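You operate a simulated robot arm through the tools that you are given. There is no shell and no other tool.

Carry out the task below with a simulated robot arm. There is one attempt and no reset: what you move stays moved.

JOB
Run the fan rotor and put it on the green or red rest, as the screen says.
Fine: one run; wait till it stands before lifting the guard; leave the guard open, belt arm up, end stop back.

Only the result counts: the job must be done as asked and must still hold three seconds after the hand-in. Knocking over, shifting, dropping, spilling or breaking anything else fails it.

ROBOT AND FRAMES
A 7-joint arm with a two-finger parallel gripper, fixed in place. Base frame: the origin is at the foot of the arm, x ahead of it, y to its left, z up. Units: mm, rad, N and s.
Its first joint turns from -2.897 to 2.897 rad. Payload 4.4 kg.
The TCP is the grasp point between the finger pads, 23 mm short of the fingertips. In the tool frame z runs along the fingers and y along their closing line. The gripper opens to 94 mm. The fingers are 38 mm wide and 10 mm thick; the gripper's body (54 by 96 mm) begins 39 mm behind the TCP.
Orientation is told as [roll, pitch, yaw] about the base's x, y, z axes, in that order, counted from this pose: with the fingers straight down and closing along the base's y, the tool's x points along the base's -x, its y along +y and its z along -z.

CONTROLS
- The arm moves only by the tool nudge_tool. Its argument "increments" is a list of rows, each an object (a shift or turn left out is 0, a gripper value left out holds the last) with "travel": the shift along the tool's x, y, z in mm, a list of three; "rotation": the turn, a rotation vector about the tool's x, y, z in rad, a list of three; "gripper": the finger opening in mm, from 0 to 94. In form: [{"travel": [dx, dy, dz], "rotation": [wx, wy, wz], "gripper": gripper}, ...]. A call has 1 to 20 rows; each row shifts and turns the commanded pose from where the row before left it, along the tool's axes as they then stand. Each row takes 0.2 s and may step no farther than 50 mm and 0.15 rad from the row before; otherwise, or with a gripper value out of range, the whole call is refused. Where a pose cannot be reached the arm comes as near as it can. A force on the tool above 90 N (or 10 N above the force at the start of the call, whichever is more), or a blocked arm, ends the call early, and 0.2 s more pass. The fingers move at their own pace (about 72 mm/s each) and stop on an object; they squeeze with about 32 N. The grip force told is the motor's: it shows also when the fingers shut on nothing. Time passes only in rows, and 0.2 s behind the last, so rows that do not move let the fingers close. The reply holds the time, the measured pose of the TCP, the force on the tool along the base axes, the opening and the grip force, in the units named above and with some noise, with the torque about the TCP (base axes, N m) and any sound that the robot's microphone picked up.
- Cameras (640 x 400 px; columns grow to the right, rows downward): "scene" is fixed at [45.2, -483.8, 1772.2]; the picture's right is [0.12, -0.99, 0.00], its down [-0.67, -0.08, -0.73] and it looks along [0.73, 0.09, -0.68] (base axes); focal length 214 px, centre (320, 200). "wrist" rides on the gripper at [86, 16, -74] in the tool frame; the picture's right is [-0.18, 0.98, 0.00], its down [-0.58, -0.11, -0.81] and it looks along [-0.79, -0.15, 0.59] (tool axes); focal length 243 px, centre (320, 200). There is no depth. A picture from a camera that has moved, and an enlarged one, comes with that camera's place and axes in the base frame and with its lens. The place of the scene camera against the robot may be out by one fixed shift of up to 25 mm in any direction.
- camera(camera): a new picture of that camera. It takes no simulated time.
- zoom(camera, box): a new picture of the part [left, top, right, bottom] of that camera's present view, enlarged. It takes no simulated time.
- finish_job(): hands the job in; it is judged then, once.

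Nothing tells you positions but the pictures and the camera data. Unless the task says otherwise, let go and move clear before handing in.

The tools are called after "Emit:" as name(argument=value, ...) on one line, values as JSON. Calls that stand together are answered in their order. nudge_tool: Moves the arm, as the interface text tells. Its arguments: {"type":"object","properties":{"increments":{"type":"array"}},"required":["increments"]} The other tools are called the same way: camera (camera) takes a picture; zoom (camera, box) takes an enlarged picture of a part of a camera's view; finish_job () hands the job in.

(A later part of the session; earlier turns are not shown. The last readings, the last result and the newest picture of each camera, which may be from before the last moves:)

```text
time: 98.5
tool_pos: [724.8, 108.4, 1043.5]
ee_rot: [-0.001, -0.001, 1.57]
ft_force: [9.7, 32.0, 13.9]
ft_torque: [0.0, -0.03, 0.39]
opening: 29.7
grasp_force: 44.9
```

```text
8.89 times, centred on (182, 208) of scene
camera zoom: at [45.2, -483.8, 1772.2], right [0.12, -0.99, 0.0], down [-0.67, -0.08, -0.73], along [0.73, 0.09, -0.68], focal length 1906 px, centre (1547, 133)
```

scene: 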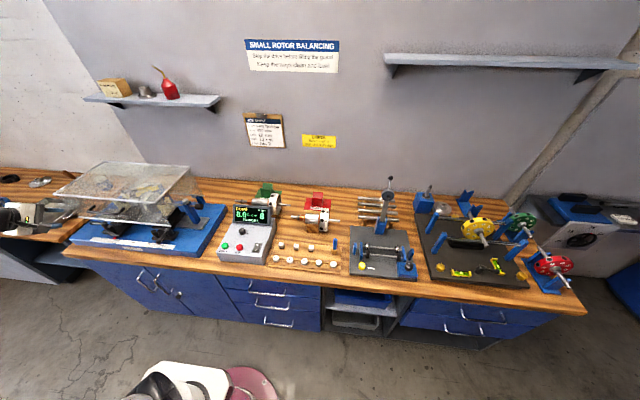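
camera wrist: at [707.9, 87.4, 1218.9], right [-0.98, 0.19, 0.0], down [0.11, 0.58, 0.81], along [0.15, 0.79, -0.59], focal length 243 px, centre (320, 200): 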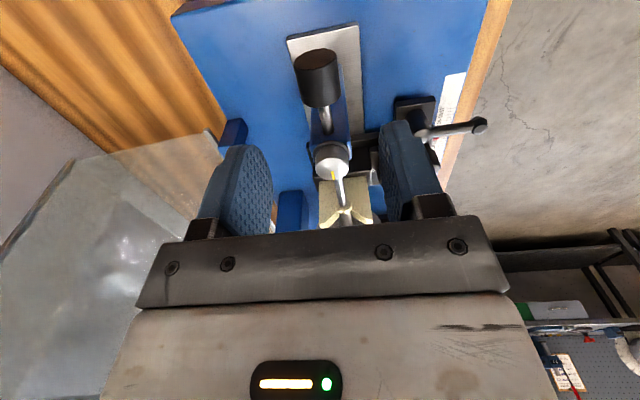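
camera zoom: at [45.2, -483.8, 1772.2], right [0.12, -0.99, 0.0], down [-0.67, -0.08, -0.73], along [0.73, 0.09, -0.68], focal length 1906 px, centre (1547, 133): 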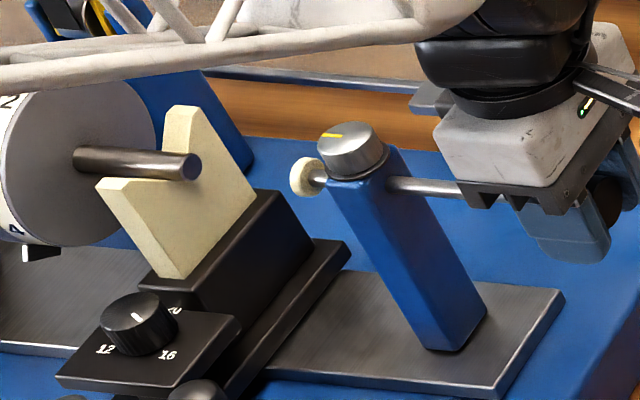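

The rod is at its rear stop (32 N). I'll ease off, release and go up.

Emit:
nudge_tool(increments=[{"travel": [-1, 0, 0]}, {"gripper": 60}, {}, {"travel": [0, 0, -30]}, {"travel": [0, 0, -40]}, {"travel": [0, 0, -40]}, {}])

Emit:
zoom(camera="scene", box=[140, 170, 240, 240])

Emit:
camera(camera="wrist")

```text
time: 100.1
tool_pos: [724.2, 110.4, 1154.1]
ee_rot: [-0.001, 0.0, 1.57]
ft_force: [0.0, 0.5, -0.1]
ft_torque: [0.0, 0.03, 0.02]
opening: 60.0
grasp_force: 0.1
```

```text
5.71 times, centred on (190, 205) of scene
camera zoom: at [45.2, -483.8, 1772.2], right [0.12, -0.99, 0.0], down [-0.67, -0.08, -0.73], along [0.73, 0.09, -0.68], focal length 1226 px, centre (1063, 171)
```

zoom: 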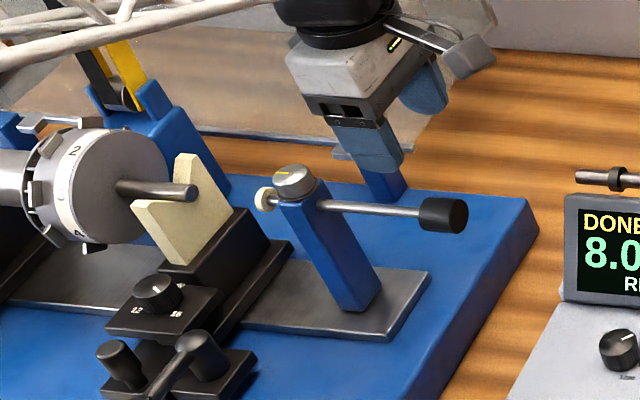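

```text
taken
camera wrist: at [708.6, 21.8, 1229.9], right [-0.98, 0.19, 0.0], down [0.11, 0.58, 0.81], along [0.15, 0.79, -0.59], focal length 243 px, centre (320, 200)
```

wrist: 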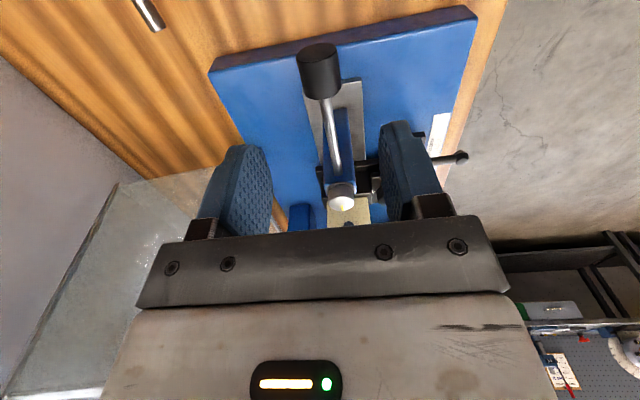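

The end stop is back and stays there. Before lifting the rotor I need the red rest's exact position, which appears rather far out (x≈950–1000, y≈−370). I'll go look at it.

Emit:
nudge_tool(increments=[{"travel": [0, 0, -40], "gripper": 94}, {"rotation": [0, 0, 0.143]}, {"rotation": [0, 0, 0.143]}, {"rotation": [0, 0, 0.143]}, {"rotation": [0, 0, 0.143]}, {"rotation": [0, 0, 0.143]}, {"rotation": [0, 0, 0.143]}, {"rotation": [0, 0, 0.143]}, {"rotation": [0, 0, 0.143]}, {"rotation": [0, 0, 0.143]}, {"rotation": [0, 0, 0.143]}, {"rotation": [0, 0, 0.141]}, {}])

Emit:
nudge_tool(increments=[{"travel": [-8, -46, 0]}, {"travel": [-8, -46, 0]}, {"travel": [-8, -46, 0]}, {"travel": [-8, -46, 0]}, {"travel": [-8, -46, 0]}, {"travel": [-8, -46, 0]}, {"travel": [-8, -46, 0]}, {"travel": [-8, -46, 0]}, {"travel": [-8, -46, 0]}, {"travel": [-4, -46, 0]}, {}])

Emit:
camera(camera="wrist")

Emit:
zoom(camera="wrist", box=[220, 40, 440, 220])

```text
time: 102.9
tool_pos: [726.0, 109.5, 1194.2]
ee_rot: [0.001, 0.0, -0.004]
ft_force: [0.2, -1.4, 0.7]
ft_torque: [-0.02, -0.01, -0.03]
opening: 94.0
grasp_force: 0.0
```

```text
time: 105.3
tool_pos: [800.7, -348.8, 1194.8]
ee_rot: [0.0, -0.001, -0.002]
ft_force: [0.1, -1.0, -0.6]
ft_torque: [0.03, 0.02, -0.03]
opening: 94.0
grasp_force: 0.1
```

```text
taken
camera wrist: at [714.6, -334.9, 1270.3], right [0.19, 0.98, 0.0], down [0.58, -0.11, 0.81], along [0.79, -0.15, -0.59], focal length 243 px, centre (320, 200)
```

wrist: 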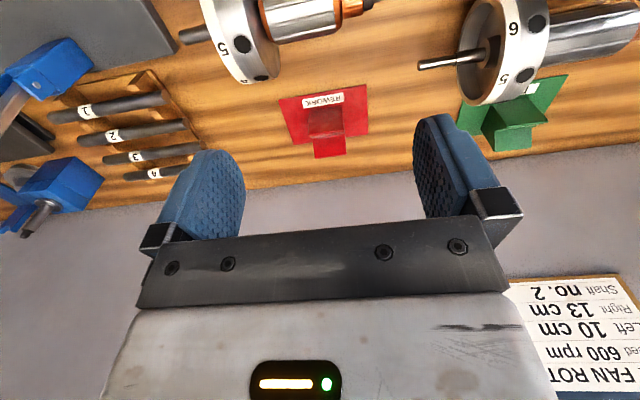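

```text
2.22 times, centred on (330, 130) of wrist
camera zoom: at [714.6, -334.9, 1270.3], right [0.19, 0.98, 0.0], down [0.58, -0.11, 0.81], along [0.79, -0.15, -0.59], focal length 539 px, centre (298, 356)
```

zoom: 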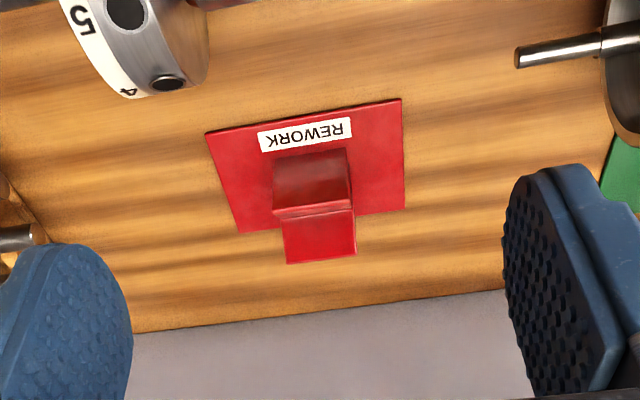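

The red rest's plate is at x 946–1053, y −456…−296, with its V-block centred near (1006, −373) and ridges near z≈934, and that is far out. I'll test how far the arm reaches there with the tool vertical, unloaded and well above everything.

Emit:
nudge_tool(increments=[{"travel": [-35, -5, 15]}, {"travel": [-35, -5, 15]}, {"travel": [-35, -5, 15]}, {"travel": [-35, -5, 15]}, {"travel": [-35, -4, 15]}, {"travel": [-30, 0, 0]}, {}])

Emit:
camera(camera="wrist")

Emit:
zoom(camera="scene", box=[240, 150, 400, 250])

```text
time: 106.9
tool_pos: [1005.8, -373.4, 1118.4]
ee_rot: [0.001, 0.001, -0.003]
ft_force: [-0.1, -0.6, 0.1]
ft_torque: [-0.02, -0.02, 0.0]
opening: 94.0
grasp_force: 0.0
```

```text
taken
camera wrist: at [919.4, -359.7, 1194.3], right [0.19, 0.98, 0.0], down [0.58, -0.11, 0.81], along [0.79, -0.15, -0.59], focal length 243 px, centre (320, 200)
```

wrist: 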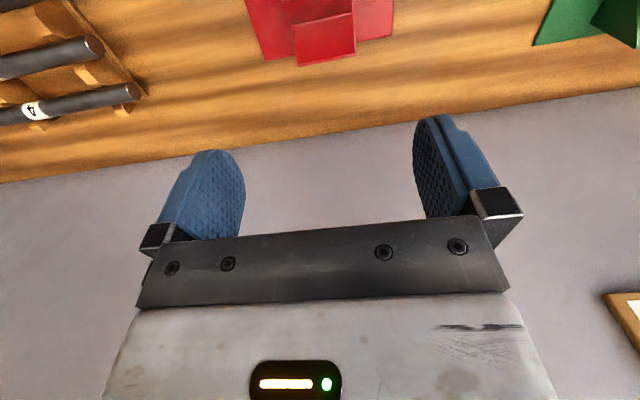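

```text
4.00 times, centred on (320, 200) of scene
camera zoom: at [45.2, -483.8, 1772.2], right [0.12, -0.99, 0.0], down [-0.67, -0.08, -0.73], along [0.73, 0.09, -0.68], focal length 858 px, centre (320, 200)
```

zoom: 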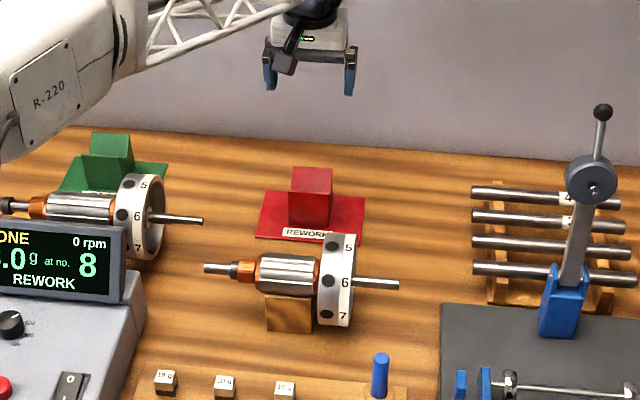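

The arm reaches (1006, −373) vertically at z≈1118. I'll check it also does so lower, at z≈1000, still above the block.

Emit:
nudge_tool(increments=[{"travel": [0, 0, 40]}, {"travel": [0, 0, 40]}, {"travel": [0, 0, 35]}, {}])

Emit:
camera(camera="wrist")

Emit:
zoom(camera="scene", box=[280, 160, 360, 220])

```text
time: 107.9
tool_pos: [1005.0, -374.3, 1003.1]
ee_rot: [0.001, -0.002, -0.001]
ft_force: [0.4, -0.9, 0.5]
ft_torque: [0.02, 0.02, 0.03]
opening: 93.9
grasp_force: 0.0
```

```text
taken
camera wrist: at [918.8, -360.6, 1078.8], right [0.19, 0.98, 0.0], down [0.58, -0.11, 0.81], along [0.79, -0.15, -0.59], focal length 243 px, centre (320, 200)
```

wrist: 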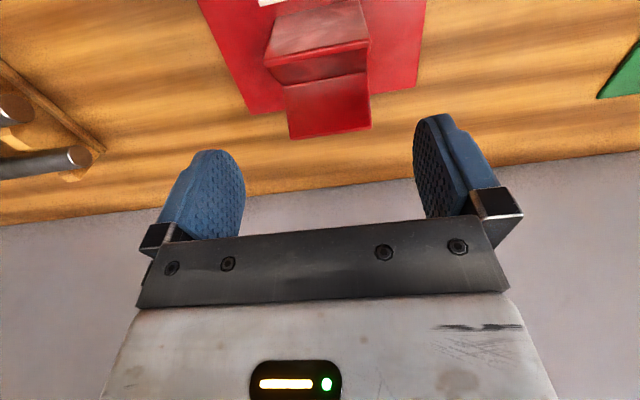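

```text
6.67 times, centred on (320, 190) of scene
camera zoom: at [45.2, -483.8, 1772.2], right [0.12, -0.99, 0.0], down [-0.67, -0.08, -0.73], along [0.73, 0.09, -0.68], focal length 1430 px, centre (320, 267)
```

zoom: 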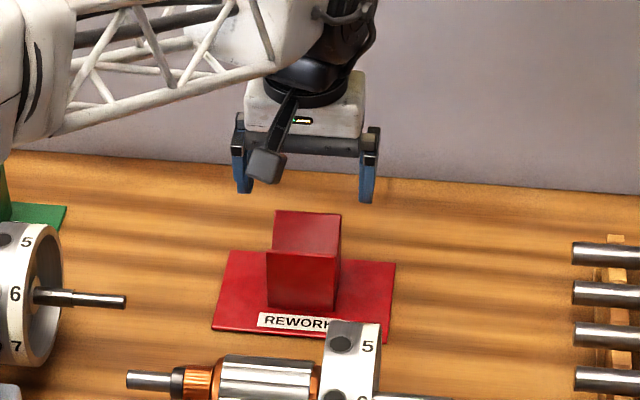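

Reach is fine with the tool vertical. I'll zoom in on the V-block from here to measure its shape.

Emit:
zoom(camera="wrist", box=[230, 0, 400, 150])

```text
2.67 times, centred on (315, 75) of wrist
camera zoom: at [918.8, -360.6, 1078.8], right [0.19, 0.98, 0.0], down [0.58, -0.11, 0.81], along [0.79, -0.15, -0.59], focal length 647 px, centre (333, 533)
```

zoom: 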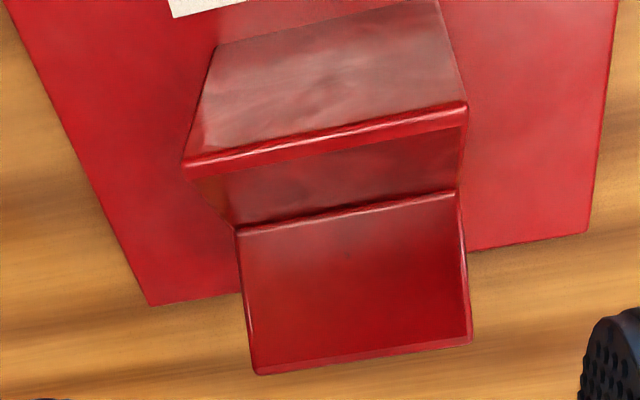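

V-block geometry: ridges at x≈974 and 1027, z≈941, valley z≈915–918, y −402…−345, so a 48 mm lamination would sit with its axis at about (1000.5, z 949.5). Now I'll go back up and over to the machine to measure the rotor's lamination.

Emit:
nudge_tool(increments=[{"travel": [0, 0, -48]}, {"travel": [0, 0, -48]}, {"travel": [0, 0, -48]}, {"travel": [0, 0, -48]}, {"travel": [25, 40, -10]}, {"travel": [25, 40, -10]}, {"travel": [25, 40, -10]}, {"travel": [25, 40, -10]}, {"travel": [25, 40, -10]}, {"travel": [25, 40, -10]}, {"travel": [25, 40, -10]}, {"travel": [25, 40, -10]}, {"travel": [25, 40, -10]}, {"travel": [25, 40, -10]}, {"travel": [25, 40, 0]}, {"travel": [25, 40, 0]}, {"travel": [25, 40, 0]}, {"travel": [25, 40, 0]}, {"travel": [25, 40, 0]}, {"travel": [25, 40, 0]}])

Emit:
nudge_tool(increments=[{"travel": [25, 40, 0]}, {"travel": [25, 40, 0]}, {"travel": [25, 40, 0]}, {"travel": [25, 40, 0]}, {"travel": [10, 28, 0]}, {}])

Emit:
camera(camera="wrist")

Emit:
zoom(camera="wrist", box=[240, 80, 420, 220])

```text
time: 112.1
tool_pos: [605.6, 266.0, 1296.1]
ee_rot: [0.001, 0.001, -0.003]
ft_force: [-0.5, 0.6, -0.5]
ft_torque: [-0.05, -0.02, 0.0]
opening: 94.2
grasp_force: 0.1
```

```text
time: 113.5
tool_pos: [496.1, 455.2, 1295.3]
ee_rot: [0.002, 0.002, -0.001]
ft_force: [1.0, 0.4, -0.7]
ft_torque: [-0.04, -0.03, 0.0]
opening: 93.9
grasp_force: 0.0
```

```text
taken
camera wrist: at [409.5, 469.8, 1372.2], right [0.19, 0.98, 0.0], down [0.58, -0.11, 0.81], along [0.79, -0.15, -0.59], focal length 243 px, centre (320, 200)
```

wrist: 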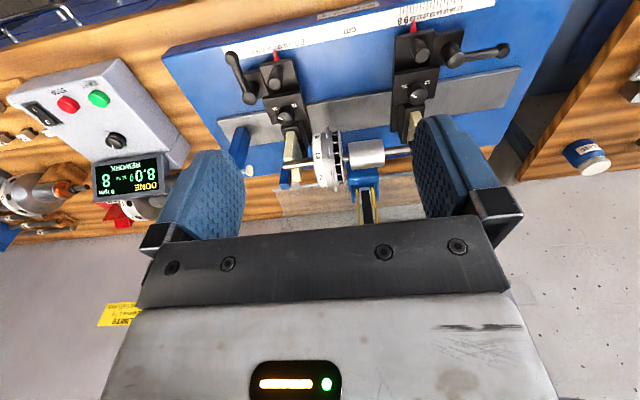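

```text
2.86 times, centred on (330, 150) of wrist
camera zoom: at [409.5, 469.8, 1372.2], right [0.19, 0.98, 0.0], down [0.58, -0.11, 0.81], along [0.79, -0.15, -0.59], focal length 693 px, centre (291, 343)
```

zoom: 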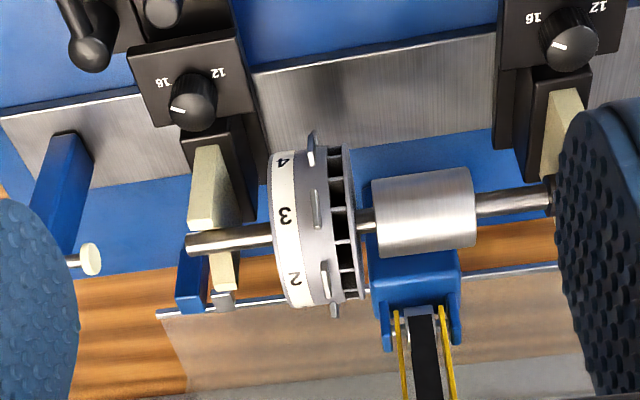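

The lamination is now fully visible. I'll enlarge it for measurement.

Emit:
zoom(camera="wrist", box=[310, 115, 420, 195])

Emit:
zoom(camera="scene", box=[115, 180, 185, 225])

```text
5.00 times, centred on (365, 155) of wrist
camera zoom: at [409.5, 469.8, 1372.2], right [0.19, 0.98, 0.0], down [0.58, -0.11, 0.81], along [0.79, -0.15, -0.59], focal length 1213 px, centre (95, 425)
```

zoom: 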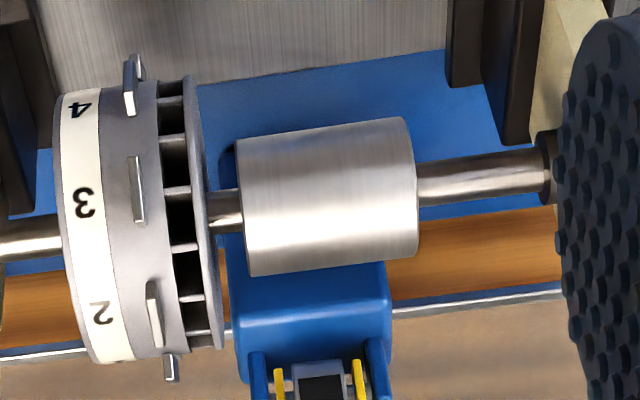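

```text
8.89 times, centred on (150, 202) of scene
camera zoom: at [45.2, -483.8, 1772.2], right [0.12, -0.99, 0.0], down [-0.67, -0.08, -0.73], along [0.73, 0.09, -0.68], focal length 1906 px, centre (1831, 178)
```

zoom: 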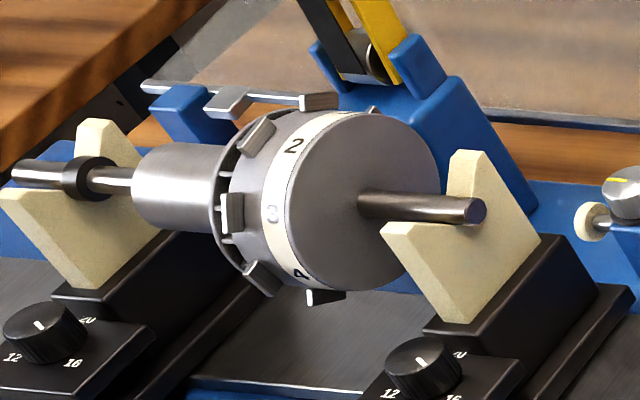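

The lamination spans y≈465–525, is about 48.7 mm across, with the axis at x=725, z=1045. I'll yaw 90° and move above it at y=490, with the gripper open 66 mm.

Emit:
nudge_tool(increments=[{"rotation": [0, 0, -0.143], "gripper": 66}, {"rotation": [0, 0, -0.143]}, {"rotation": [0, 0, -0.143]}, {"rotation": [0, 0, -0.143]}, {"rotation": [0, 0, -0.143]}, {"rotation": [0, 0, -0.143]}, {"rotation": [0, 0, -0.143]}, {"rotation": [0, 0, -0.143]}, {"rotation": [0, 0, -0.143]}, {"rotation": [0, 0, -0.143]}, {"rotation": [0, 0, -0.141]}, {"travel": [-7, -46, 0]}, {"travel": [-7, -46, 0]}, {"travel": [-7, -46, 0]}, {"travel": [-7, -46, 0]}, {"travel": [-7, -45, 0]}, {"travel": [0, 0, 40]}, {"travel": [0, 0, 40]}, {"travel": [0, 0, 40]}, {}])

Emit:
camera(camera="wrist")

Emit:
zoom(camera="scene", box=[90, 150, 210, 235])

```text
time: 117.7
tool_pos: [725.8, 487.1, 1174.9]
ee_rot: [-0.001, 0.001, 1.569]
ft_force: [-0.2, 0.5, 0.6]
ft_torque: [-0.02, 0.0, 0.03]
opening: 66.1
grasp_force: 0.0
```

```text
taken
camera wrist: at [710.3, 400.0, 1250.8], right [-0.98, 0.19, 0.0], down [0.11, 0.58, 0.81], along [0.15, 0.79, -0.59], focal length 243 px, centre (320, 200)
```

wrist: 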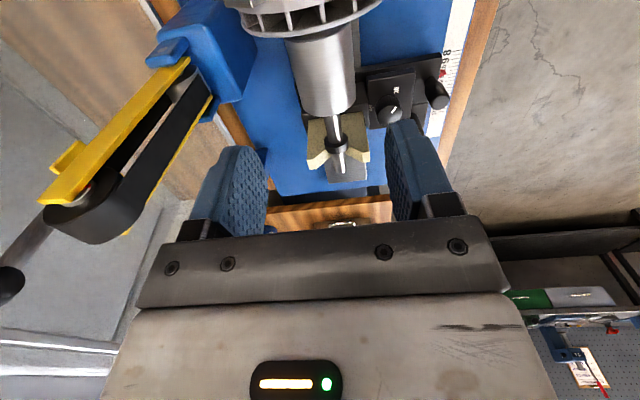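

```text
4.71 times, centred on (150, 192) of scene
camera zoom: at [45.2, -483.8, 1772.2], right [0.12, -0.99, 0.0], down [-0.67, -0.08, -0.73], along [0.73, 0.09, -0.68], focal length 1009 px, centre (1120, 235)
```

zoom: 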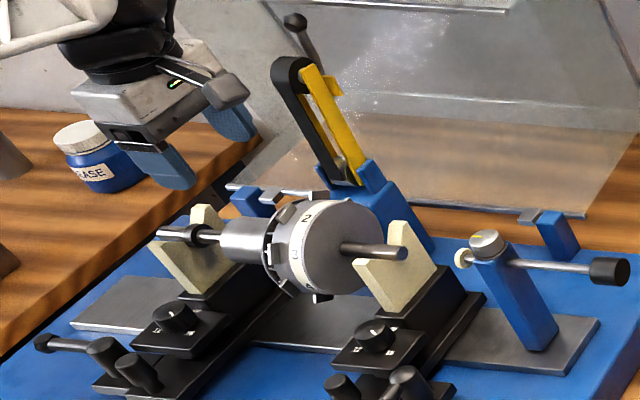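

The view matches my estimates. I'll zoom in to confirm the lamination's lateral centre before descending.

Emit:
zoom(camera="wrist", box=[260, 0, 400, 120])

```text
3.33 times, centred on (330, 60) of wrist
camera zoom: at [710.3, 400.0, 1250.8], right [-0.98, 0.19, 0.0], down [0.11, 0.58, 0.81], along [0.15, 0.79, -0.59], focal length 809 px, centre (287, 667)
```

zoom: 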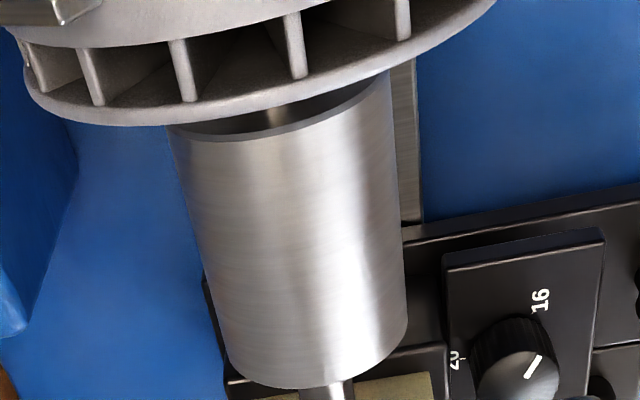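

The lamination is centred under the tool at x≈725. I'll shift 3 mm in y, descend to z=1062 and check before closing.

Emit:
nudge_tool(increments=[{"travel": [-3, 0, 30]}, {"travel": [0, 0, 30]}, {"travel": [0, 0, 30]}, {"travel": [0, 0, 13]}, {"travel": [0, 0, 10]}, {}])

Emit:
camera(camera="wrist")

Emit:
zoom(camera="scene", box=[90, 170, 190, 235])

```text
time: 119.1
tool_pos: [727.0, 491.5, 1063.2]
ee_rot: [0.001, -0.001, 1.57]
ft_force: [-0.3, -0.8, -0.8]
ft_torque: [0.01, -0.02, 0.0]
opening: 66.0
grasp_force: 0.1
```

```text
taken
camera wrist: at [710.1, 403.3, 1138.3], right [-0.98, 0.19, 0.0], down [0.11, 0.58, 0.81], along [0.15, 0.79, -0.59], focal length 243 px, centre (320, 200)
```

wrist: 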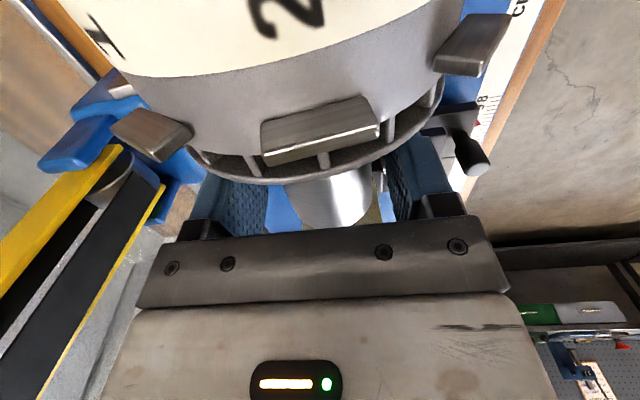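

```text
6.15 times, centred on (140, 202) of scene
camera zoom: at [45.2, -483.8, 1772.2], right [0.12, -0.99, 0.0], down [-0.67, -0.08, -0.73], along [0.73, 0.09, -0.68], focal length 1320 px, centre (1428, 185)
```

zoom: 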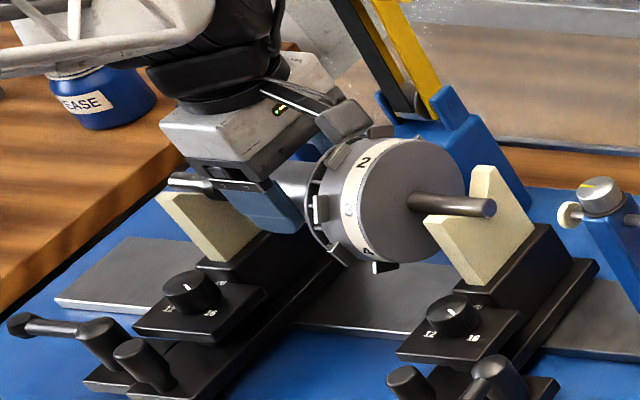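

The fingers straddle the lamination with no contact. Now I'll close.

Emit:
nudge_tool(increments=[{"gripper": 0}, {}, {}, {}])

Emit:
zoom(camera="scene", box=[90, 170, 190, 235])

```text
time: 120.1
tool_pos: [724.5, 491.1, 1063.1]
ee_rot: [0.0, 0.0, 1.567]
ft_force: [-20.2, 0.5, 4.4]
ft_torque: [0.23, 0.42, 0.05]
opening: 49.6
grasp_force: 32.3
```

```text
6.15 times, centred on (140, 202) of scene
camera zoom: at [45.2, -483.8, 1772.2], right [0.12, -0.99, 0.0], down [-0.67, -0.08, -0.73], along [0.73, 0.09, -0.68], focal length 1320 px, centre (1428, 185)
```

zoom: 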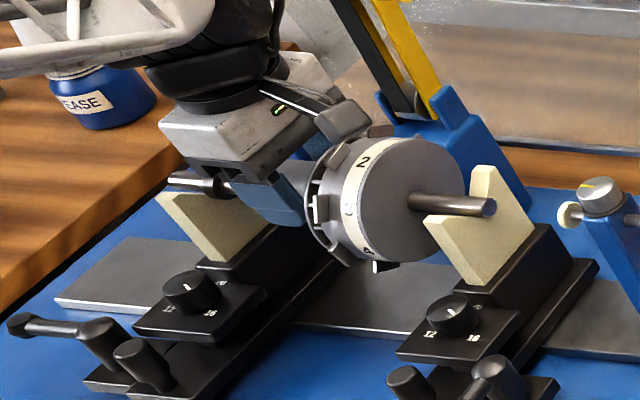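

Gripped at 49.6 mm. I'll relieve the side load, then lift a few millimetres and check weight and balance.

Emit:
nudge_tool(increments=[{"travel": [0, 1.2, 0]}, {}, {"travel": [0, 0, -2]}, {"travel": [0, 0, -3]}, {"travel": [0, 0, -4]}, {}])

Emit:
zoom(camera="scene", box=[90, 170, 190, 235])

```text
time: 121.5
tool_pos: [724.1, 491.3, 1071.2]
ee_rot: [0.0, 0.001, 1.57]
ft_force: [1.2, -0.7, -8.9]
ft_torque: [0.15, -0.03, 0.0]
opening: 49.6
grasp_force: 31.7
```

```text
6.15 times, centred on (140, 202) of scene
camera zoom: at [45.2, -483.8, 1772.2], right [0.12, -0.99, 0.0], down [-0.67, -0.08, -0.73], along [0.73, 0.09, -0.68], focal length 1320 px, centre (1428, 185)
```

zoom: 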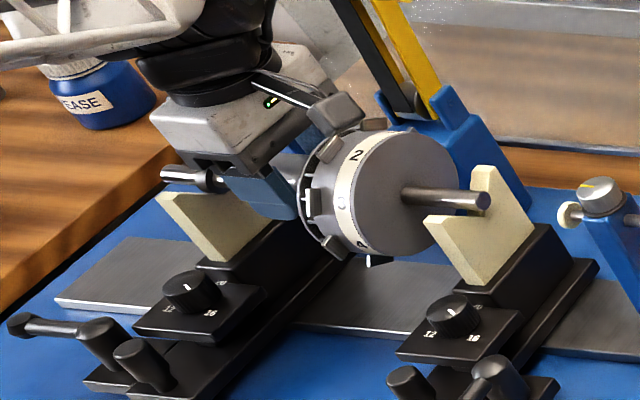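

It's lifted: about 0.9 kg with the centre of mass about 17 mm toward the fan from my grip, and it hangs level. I'll raise it straight up to carrying height.

Emit:
nudge_tool(increments=[{"travel": [0, 0, -10]}, {"travel": [0, 0, -20]}, {"travel": [0, 0, -30]}, {"travel": [0, 0, -30]}, {"travel": [0, 0, -30]}, {"travel": [0, 0, -20]}, {"travel": [0, 0, -10]}, {}])

Emit:
zoom(camera="scene", box=[60, 110, 220, 240])

```text
time: 123.3
tool_pos: [723.8, 492.3, 1221.3]
ee_rot: [-0.001, -0.001, 1.568]
ft_force: [-0.5, 0.5, -9.7]
ft_torque: [0.16, -0.03, 0.03]
opening: 49.8
grasp_force: 32.0
```

```text
3.08 times, centred on (140, 175) of scene
camera zoom: at [45.2, -483.8, 1772.2], right [0.12, -0.99, 0.0], down [-0.67, -0.08, -0.73], along [0.73, 0.09, -0.68], focal length 660 px, centre (874, 277)
```

zoom: 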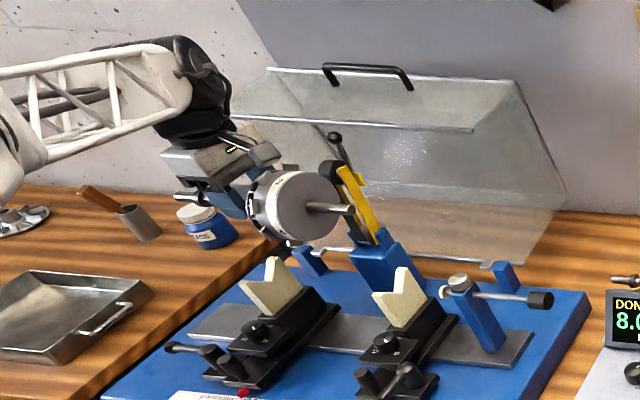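

The rotor is clear of the machine. I'll carry it in −y first, staying away from the open guard.

Emit:
nudge_tool(increments=[{"travel": [10, 0, 0]}, {"travel": [20, 0, 0]}, {"travel": [30, 0, 0]}, {"travel": [30, 0, 0]}, {"travel": [30, 0, 0]}, {"travel": [30, 0, 0]}, {"travel": [30, 0, 0]}, {"travel": [30, 0, 0]}, {"travel": [30, 0, 0]}, {"travel": [30, 0, 0]}, {"travel": [30, 0, 0]}, {"travel": [30, 0, 0]}, {"travel": [30, 0, 0]}, {"travel": [30, 0, 0]}, {"travel": [30, 0, 0]}, {"travel": [20, 0, 0]}, {"travel": [10, 0, 0]}, {}])

Emit:
zoom(camera="scene", box=[120, 100, 320, 240])

```text
time: 127.1
tool_pos: [723.7, 41.7, 1221.9]
ee_rot: [0.001, -0.001, 1.569]
ft_force: [-0.2, 0.2, -10.5]
ft_torque: [0.16, -0.01, 0.02]
opening: 49.4
grasp_force: 32.4
```

```text
2.86 times, centred on (220, 170) of scene
camera zoom: at [45.2, -483.8, 1772.2], right [0.12, -0.99, 0.0], down [-0.67, -0.08, -0.73], along [0.73, 0.09, -0.68], focal length 613 px, centre (606, 286)
```

zoom: 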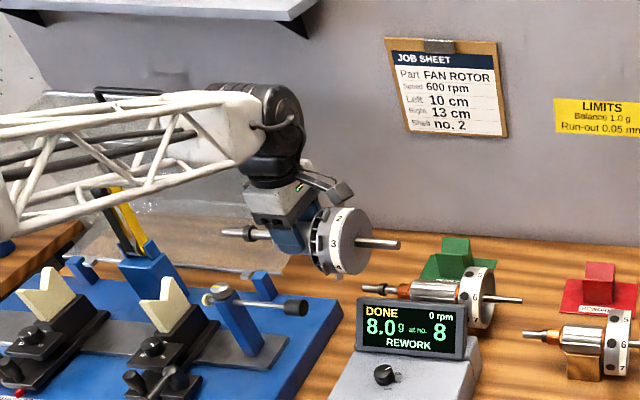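

The rotor is level and secure. Now I'll carry it diagonally to above the red rest.

Emit:
nudge_tool(increments=[{"travel": [8.3, -5.58, 0]}, {"travel": [16.6, -11.15, 0]}, {"travel": [24.16, -16.22, 0]}, {"travel": [24.16, -16.22, 0]}, {"travel": [24.16, -16.22, 0]}, {"travel": [24.16, -16.22, 0]}, {"travel": [24.16, -16.22, 0]}, {"travel": [24.16, -16.22, 0]}, {"travel": [24.16, -16.22, 0]}, {"travel": [24.16, -16.22, 0]}, {"travel": [24.16, -16.22, 0]}, {"travel": [24.16, -16.22, 0]}, {"travel": [24.16, -16.22, 0]}, {"travel": [24.16, -16.22, 0]}, {"travel": [24.16, -16.22, 0]}, {"travel": [24.16, -16.22, 0]}, {"travel": [24.16, -16.22, 0]}, {"travel": [16.6, -11.15, 0]}, {"travel": [8.3, -5.58, 0]}, {}])

Emit:
zoom(camera="scene", box=[240, 120, 400, 230])

Emit:
camera(camera="wrist")

```text
time: 131.3
tool_pos: [998.5, -372.8, 1222.5]
ee_rot: [0.002, -0.001, 1.569]
ft_force: [-0.4, 0.1, -9.4]
ft_torque: [0.17, -0.01, 0.03]
opening: 49.7
grasp_force: 32.3
```

```text
3.64 times, centred on (320, 175) of scene
camera zoom: at [45.2, -483.8, 1772.2], right [0.12, -0.99, 0.0], down [-0.67, -0.08, -0.73], along [0.73, 0.09, -0.68], focal length 780 px, centre (320, 291)
```

zoom: 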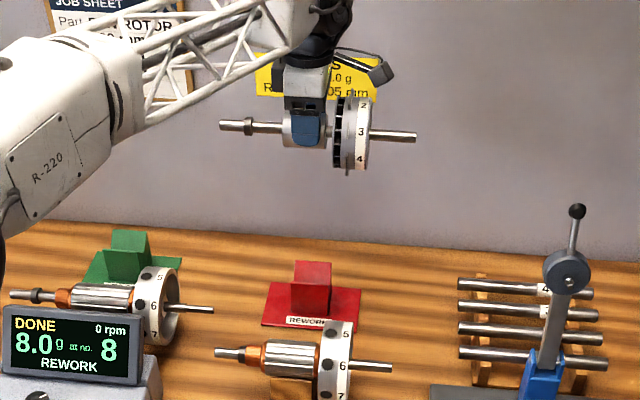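

```text
taken
camera wrist: at [983.4, -460.6, 1296.7], right [-0.98, 0.19, 0.0], down [0.11, 0.58, 0.81], along [0.15, 0.79, -0.59], focal length 243 px, centre (320, 200)
```

wrist: 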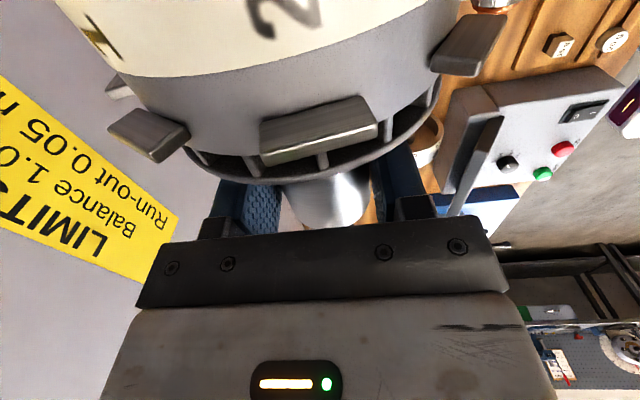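

The rotor is above the red rest. I'll lower it until the lamination is just above the V-block and check the alignment.

Emit:
nudge_tool(increments=[{"travel": [-1, -1, 15]}, {"travel": [-1, 0, 30]}, {"travel": [0, 0, 30]}, {"travel": [0, 0, 30]}, {"travel": [0, 0, 30]}, {"travel": [0, 0, 30]}, {"travel": [0, 0, 30]}, {"travel": [0, 0, 20]}, {"travel": [0, 0, 10]}, {}, {}])

Emit:
zoom(camera="scene", box=[270, 150, 370, 225])

Emit:
camera(camera="wrist")

```text
time: 133.7
tool_pos: [1000.6, -369.9, 997.2]
ee_rot: [-0.002, 0.001, 1.568]
ft_force: [-0.7, 0.1, -8.9]
ft_torque: [0.15, -0.02, -0.01]
opening: 49.8
grasp_force: 32.6
```

```text
5.33 times, centred on (320, 188) of scene
camera zoom: at [45.2, -483.8, 1772.2], right [0.12, -0.99, 0.0], down [-0.67, -0.08, -0.73], along [0.73, 0.09, -0.68], focal length 1144 px, centre (320, 267)
```

zoom: 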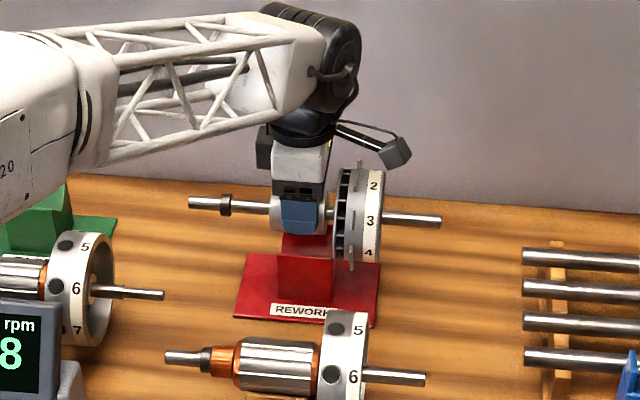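

```text
taken
camera wrist: at [984.1, -458.2, 1072.0], right [-0.98, 0.19, 0.0], down [0.11, 0.58, 0.81], along [0.15, 0.79, -0.59], focal length 243 px, centre (320, 200)
```

wrist: 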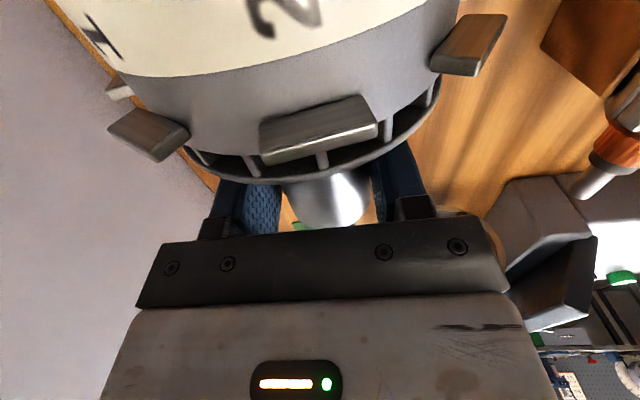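

I'll zoom in closer on the rotor relative to the red block.

Emit:
zoom(camera="scene", box=[295, 175, 345, 212])

```text
10.81 times, centred on (320, 194) of scene
camera zoom: at [45.2, -483.8, 1772.2], right [0.12, -0.99, 0.0], down [-0.67, -0.08, -0.73], along [0.73, 0.09, -0.68], focal length 2319 px, centre (320, 270)
```

zoom: 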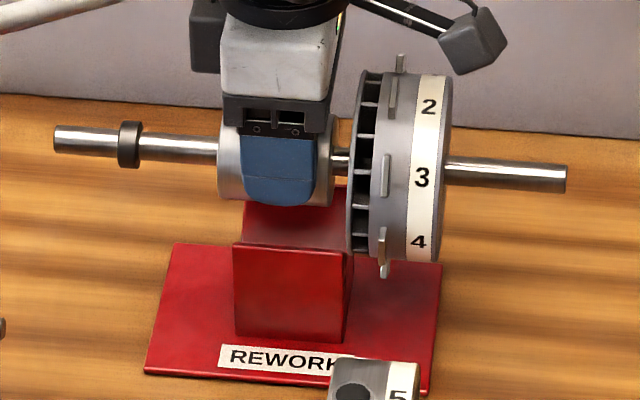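

The fan's inner edge would come very close to the block's right end. I'll shift the rotor 7 mm in −y and check again.

Emit:
nudge_tool(increments=[{"travel": [3.5, 0, 0]}, {"travel": [3.5, 0, 0]}, {}, {}])

Emit:
zoom(camera="scene", box=[295, 175, 345, 212])

```text
time: 134.7
tool_pos: [1000.6, -377.7, 995.1]
ee_rot: [-0.001, 0.001, 1.57]
ft_force: [0.0, -0.4, -10.2]
ft_torque: [0.12, -0.01, 0.03]
opening: 49.4
grasp_force: 32.0
```

```text
10.81 times, centred on (320, 194) of scene
camera zoom: at [45.2, -483.8, 1772.2], right [0.12, -0.99, 0.0], down [-0.67, -0.08, -0.73], along [0.73, 0.09, -0.68], focal length 2319 px, centre (320, 270)
```

zoom: 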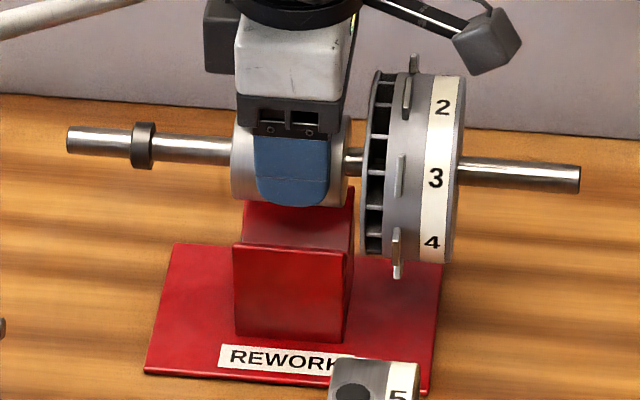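

The fan is now clear of the block and the lamination lies over the V. I'll lower 18 mm, then continue in small steps watching the force.

Emit:
nudge_tool(increments=[{"travel": [0, 0, 6]}, {"travel": [0, 0, 6]}, {"travel": [0, 0, 5]}, {}])

Emit:
zoom(camera="scene", box=[295, 175, 345, 212])

```text
time: 135.7
tool_pos: [998.6, -377.5, 979.3]
ee_rot: [0.001, 0.0, 1.569]
ft_force: [0.3, 0.3, -9.9]
ft_torque: [0.13, -0.02, -0.03]
opening: 49.7
grasp_force: 32.2
```

```text
10.81 times, centred on (320, 194) of scene
camera zoom: at [45.2, -483.8, 1772.2], right [0.12, -0.99, 0.0], down [-0.67, -0.08, -0.73], along [0.73, 0.09, -0.68], focal length 2319 px, centre (320, 270)
```

zoom: 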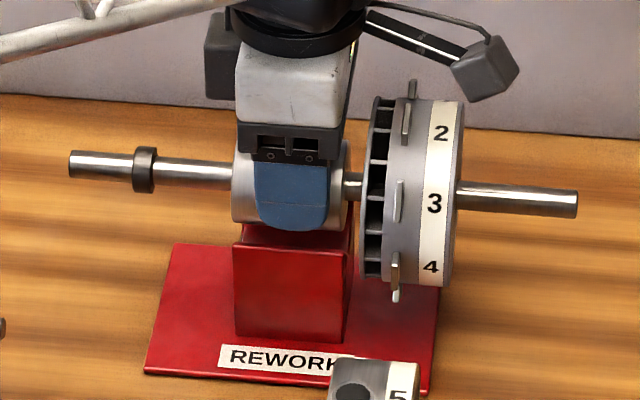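

No contact yet; the front fingertip is still above the ridge. I'll lower in 2 mm steps.

Emit:
nudge_tool(increments=[{"travel": [0, 0, 2]}, {"travel": [0, 0, 2]}, {"travel": [0, 0, 2]}, {}])

Emit:
nudge_tool(increments=[{"travel": [0, 0, 1.5]}, {}])

Emit:
zoom(camera="scene", box=[295, 175, 345, 212])

```text
time: 136.7
tool_pos: [999.4, -377.0, 972.4]
ee_rot: [0.0, -0.002, 1.567]
ft_force: [0.0, 0.0, -10.1]
ft_torque: [0.16, -0.01, 0.0]
opening: 49.6
grasp_force: 32.2
```

```text
time: 137.3
tool_pos: [1000.4, -376.8, 972.4]
ee_rot: [0.0, 0.001, 1.57]
ft_force: [0.4, 0.3, -9.6]
ft_torque: [0.13, -0.01, 0.02]
opening: 49.5
grasp_force: 32.1
```

```text
10.81 times, centred on (320, 194) of scene
camera zoom: at [45.2, -483.8, 1772.2], right [0.12, -0.99, 0.0], down [-0.67, -0.08, -0.73], along [0.73, 0.09, -0.68], focal length 2319 px, centre (320, 270)
```

zoom: 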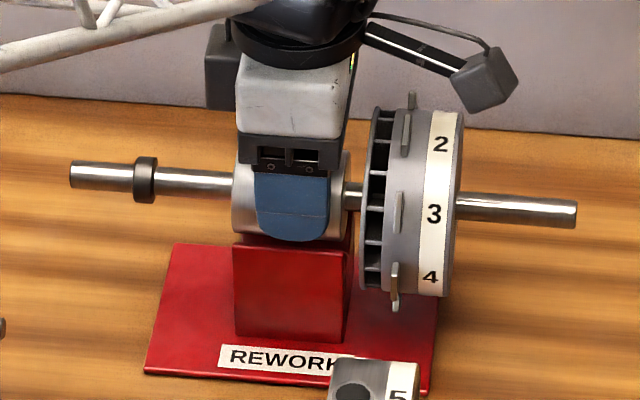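

Still no contact. Continuing in 1 mm steps.

Emit:
nudge_tool(increments=[{"travel": [0, 0, 1]}, {"travel": [0, 0, 1]}, {}])

Emit:
nudge_tool(increments=[{"travel": [0, 0, 1]}, {}])

Emit:
zoom(camera="scene", box=[295, 175, 345, 212])

```text
time: 138.1
tool_pos: [999.0, -378.6, 969.7]
ee_rot: [0.001, -0.001, 1.569]
ft_force: [-0.1, 0.6, -10.2]
ft_torque: [0.18, -0.04, 0.03]
opening: 49.6
grasp_force: 32.1
```

```text
time: 138.7
tool_pos: [999.9, -377.1, 968.5]
ee_rot: [0.001, 0.002, 1.57]
ft_force: [0.4, 0.3, -9.5]
ft_torque: [0.17, -0.02, 0.01]
opening: 49.5
grasp_force: 32.0
```

```text
10.81 times, centred on (320, 194) of scene
camera zoom: at [45.2, -483.8, 1772.2], right [0.12, -0.99, 0.0], down [-0.67, -0.08, -0.73], along [0.73, 0.09, -0.68], focal length 2319 px, centre (320, 270)
```

zoom: 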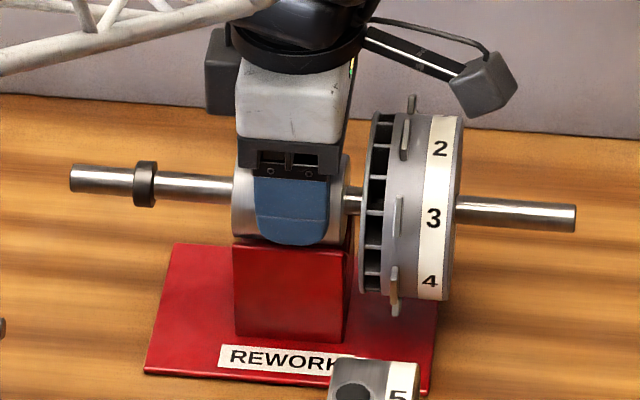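

Continuing down 1 mm at a time, watching for unloading.

Emit:
nudge_tool(increments=[{"travel": [0, 0, 1]}, {}])

Emit:
nudge_tool(increments=[{"travel": [0, 0, 1]}, {}])

Emit:
zoom(camera="scene", box=[305, 180, 337, 204])

```text
time: 139.3
tool_pos: [999.4, -376.8, 968.5]
ee_rot: [-0.003, -0.001, 1.57]
ft_force: [-0.6, -0.7, -10.0]
ft_torque: [0.15, -0.02, -0.03]
opening: 49.5
grasp_force: 32.1
```

```text
time: 139.9
tool_pos: [999.3, -377.7, 969.3]
ee_rot: [-0.001, 0.0, 1.568]
ft_force: [-0.2, 0.1, -9.4]
ft_torque: [0.18, -0.03, -0.01]
opening: 49.6
grasp_force: 31.8
```

```text
16.00 times, centred on (321, 192) of scene
camera zoom: at [45.2, -483.8, 1772.2], right [0.12, -0.99, 0.0], down [-0.67, -0.08, -0.73], along [0.73, 0.09, -0.68], focal length 3432 px, centre (304, 328)
```

zoom: 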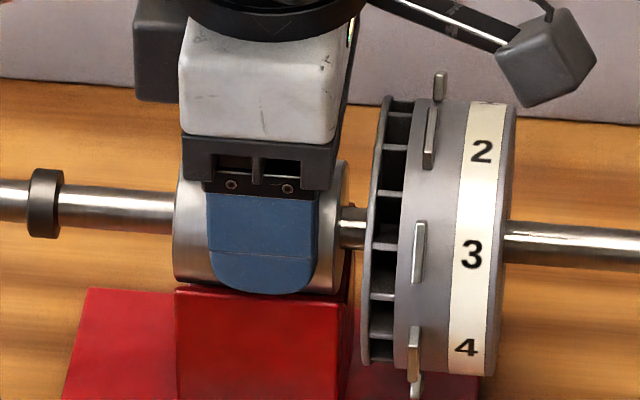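

Not touching yet. Continuing carefully.

Emit:
nudge_tool(increments=[{"travel": [0, 0, 1]}, {}])

Emit:
nudge_tool(increments=[{"travel": [0, 0, 1]}, {}])

Emit:
zoom(camera="scene", box=[305, 180, 337, 204])

```text
time: 140.5
tool_pos: [1000.6, -377.1, 965.6]
ee_rot: [-0.001, -0.001, 1.569]
ft_force: [-1.2, -0.2, -9.9]
ft_torque: [0.15, -0.06, 0.0]
opening: 49.6
grasp_force: 32.0
```

```text
time: 141.1
tool_pos: [999.6, -377.4, 965.7]
ee_rot: [0.0, -0.001, 1.569]
ft_force: [2.4, -0.7, -5.6]
ft_torque: [0.08, -0.05, 0.08]
opening: 49.5
grasp_force: 32.0
```

```text
16.00 times, centred on (321, 192) of scene
camera zoom: at [45.2, -483.8, 1772.2], right [0.12, -0.99, 0.0], down [-0.67, -0.08, -0.73], along [0.73, 0.09, -0.68], focal length 3432 px, centre (304, 328)
```

zoom: 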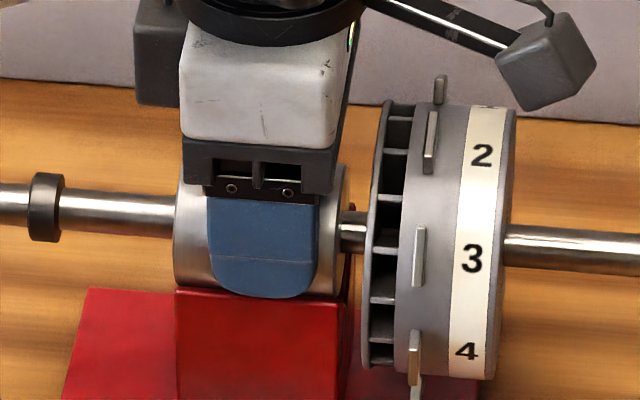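

First contact: the load is partly taken, with a slight push in +x from the front slope. I'll shift 1 mm in +x and lower another millimetre.

Emit:
nudge_tool(increments=[{"travel": [0, -0.8, 0]}, {}])

Emit:
nudge_tool(increments=[{"travel": [0, 0, 0.8]}, {}])

```text
time: 141.7
tool_pos: [1000.8, -378.8, 965.4]
ee_rot: [0.0, 0.001, 1.568]
ft_force: [0.1, 0.8, -10.1]
ft_torque: [0.14, -0.01, -0.03]
opening: 49.6
grasp_force: 32.3
```

```text
time: 142.3
tool_pos: [1000.8, -376.9, 964.4]
ee_rot: [0.002, 0.0, 1.57]
ft_force: [1.7, 1.0, -7.8]
ft_torque: [0.12, -0.04, 0.04]
opening: 49.6
grasp_force: 32.2
```

Shifting in +x frees it and lowering touches again, so it's riding on the V's front slope and the V centre is a bit further in +x. I'll repeat with small shifts.

Emit:
nudge_tool(increments=[{"travel": [0, -1.0, 0]}, {}])

Emit:
nudge_tool(increments=[{"travel": [0, 0, 1.0]}, {}])

Emit:
zoom(camera="scene", box=[305, 180, 337, 204])

```text
time: 142.9
tool_pos: [1000.9, -375.8, 964.0]
ee_rot: [0.001, 0.001, 1.569]
ft_force: [0.5, 0.1, -9.7]
ft_torque: [0.18, 0.0, 0.0]
opening: 49.7
grasp_force: 31.6
```

```text
time: 143.5
tool_pos: [1002.9, -379.4, 964.3]
ee_rot: [-0.001, 0.0, 1.569]
ft_force: [1.9, 0.2, -5.8]
ft_torque: [0.05, -0.05, 0.04]
opening: 49.8
grasp_force: 32.0
```

```text
16.00 times, centred on (321, 192) of scene
camera zoom: at [45.2, -483.8, 1772.2], right [0.12, -0.99, 0.0], down [-0.67, -0.08, -0.73], along [0.73, 0.09, -0.68], focal length 3432 px, centre (304, 328)
```

zoom: 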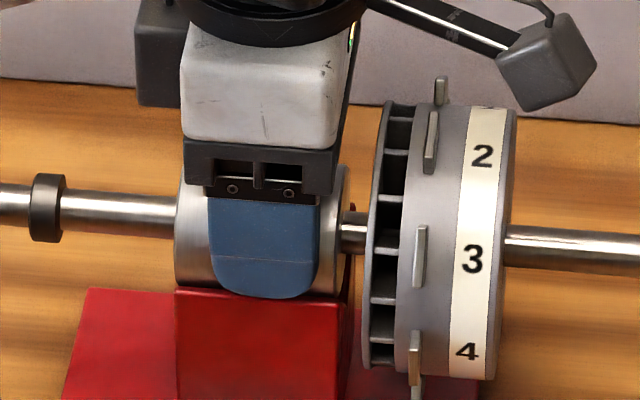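

Still the front slope. I'll shift 2 mm more in +x and lower again.

Emit:
nudge_tool(increments=[{"travel": [0, -2.0, 0]}, {}])

Emit:
nudge_tool(increments=[{"travel": [0, 0, 1.2]}, {}])

Emit:
nudge_tool(increments=[{"travel": [0, 0, 0.8]}, {}])

Emit:
zoom(camera="scene", box=[305, 180, 337, 204])

```text
time: 144.1
tool_pos: [1003.4, -376.7, 963.3]
ee_rot: [0.003, 0.0, 1.57]
ft_force: [0.3, -0.4, -9.1]
ft_torque: [0.15, 0.01, 0.02]
opening: 49.5
grasp_force: 32.4
```

```text
time: 144.7
tool_pos: [1003.3, -376.9, 962.1]
ee_rot: [-0.001, -0.001, 1.569]
ft_force: [0.3, 0.1, -9.5]
ft_torque: [0.15, -0.03, 0.03]
opening: 49.6
grasp_force: 31.8
```

```text
time: 145.3
tool_pos: [1003.6, -375.6, 961.3]
ee_rot: [0.0, 0.0, 1.571]
ft_force: [3.1, 0.7, -6.6]
ft_torque: [0.08, -0.01, 0.0]
opening: 49.6
grasp_force: 31.9
```

```text
16.00 times, centred on (321, 192) of scene
camera zoom: at [45.2, -483.8, 1772.2], right [0.12, -0.99, 0.0], down [-0.67, -0.08, -0.73], along [0.73, 0.09, -0.68], focal length 3432 px, centre (304, 328)
```

zoom: 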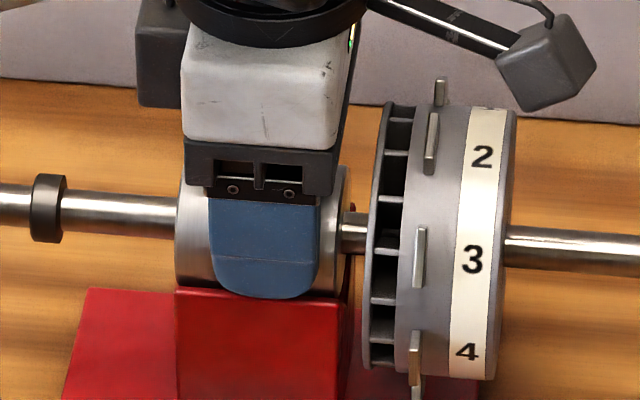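

The contact points follow a 45° line, which fits a V centre at x≈1005 with ridges near z≈933. I'll shift 1.5 mm more and lower.

Emit:
nudge_tool(increments=[{"travel": [0, -1.5, 0]}, {}])

Emit:
nudge_tool(increments=[{"travel": [0, 0, 1.3]}, {}])

Emit:
nudge_tool(increments=[{"travel": [0, 0, 0.7]}, {}])

```text
time: 145.9
tool_pos: [1004.5, -377.3, 962.0]
ee_rot: [0.001, -0.001, 1.57]
ft_force: [0.1, 0.2, -10.1]
ft_torque: [0.18, -0.03, 0.0]
opening: 49.4
grasp_force: 32.0
```

```text
time: 146.5
tool_pos: [1004.4, -376.4, 960.7]
ee_rot: [0.0, 0.001, 1.569]
ft_force: [-9.3, 3.0, 0.0]
ft_torque: [0.02, 0.21, -0.21]
opening: 49.6
grasp_force: 32.2
```

```text
time: 147.1
tool_pos: [1004.8, -377.7, 960.9]
ee_rot: [0.001, -0.001, 1.568]
ft_force: [-18.9, 3.7, 10.2]
ft_torque: [-0.1, 0.27, -0.27]
opening: 49.7
grasp_force: 32.1
```

Now it pushes from the rear slope, so the V centre is between. I'll shift 0.7 mm back in −x and raise slightly so that both slopes carry it.

Emit:
nudge_tool(increments=[{"travel": [0, 0.7, -0.4]}, {}])

Emit:
zoom(camera="scene", box=[295, 175, 345, 212])

```text
time: 147.7
tool_pos: [1004.9, -377.4, 960.3]
ee_rot: [-0.001, 0.001, 1.569]
ft_force: [5.6, -2.4, 8.4]
ft_torque: [-0.35, -0.23, 0.12]
opening: 49.4
grasp_force: 31.3
```

```text
10.81 times, centred on (320, 194) of scene
camera zoom: at [45.2, -483.8, 1772.2], right [0.12, -0.99, 0.0], down [-0.67, -0.08, -0.73], along [0.73, 0.09, -0.68], focal length 2319 px, centre (320, 270)
```

zoom: 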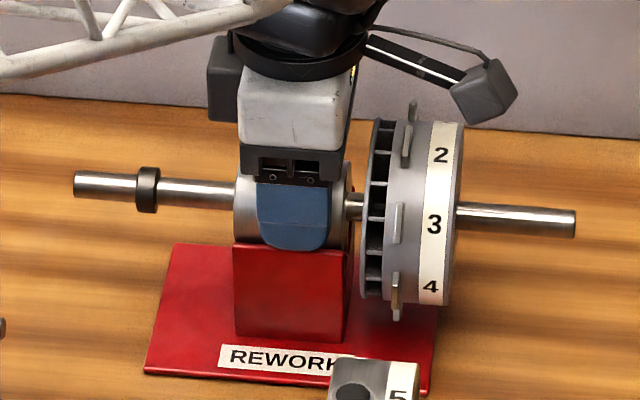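

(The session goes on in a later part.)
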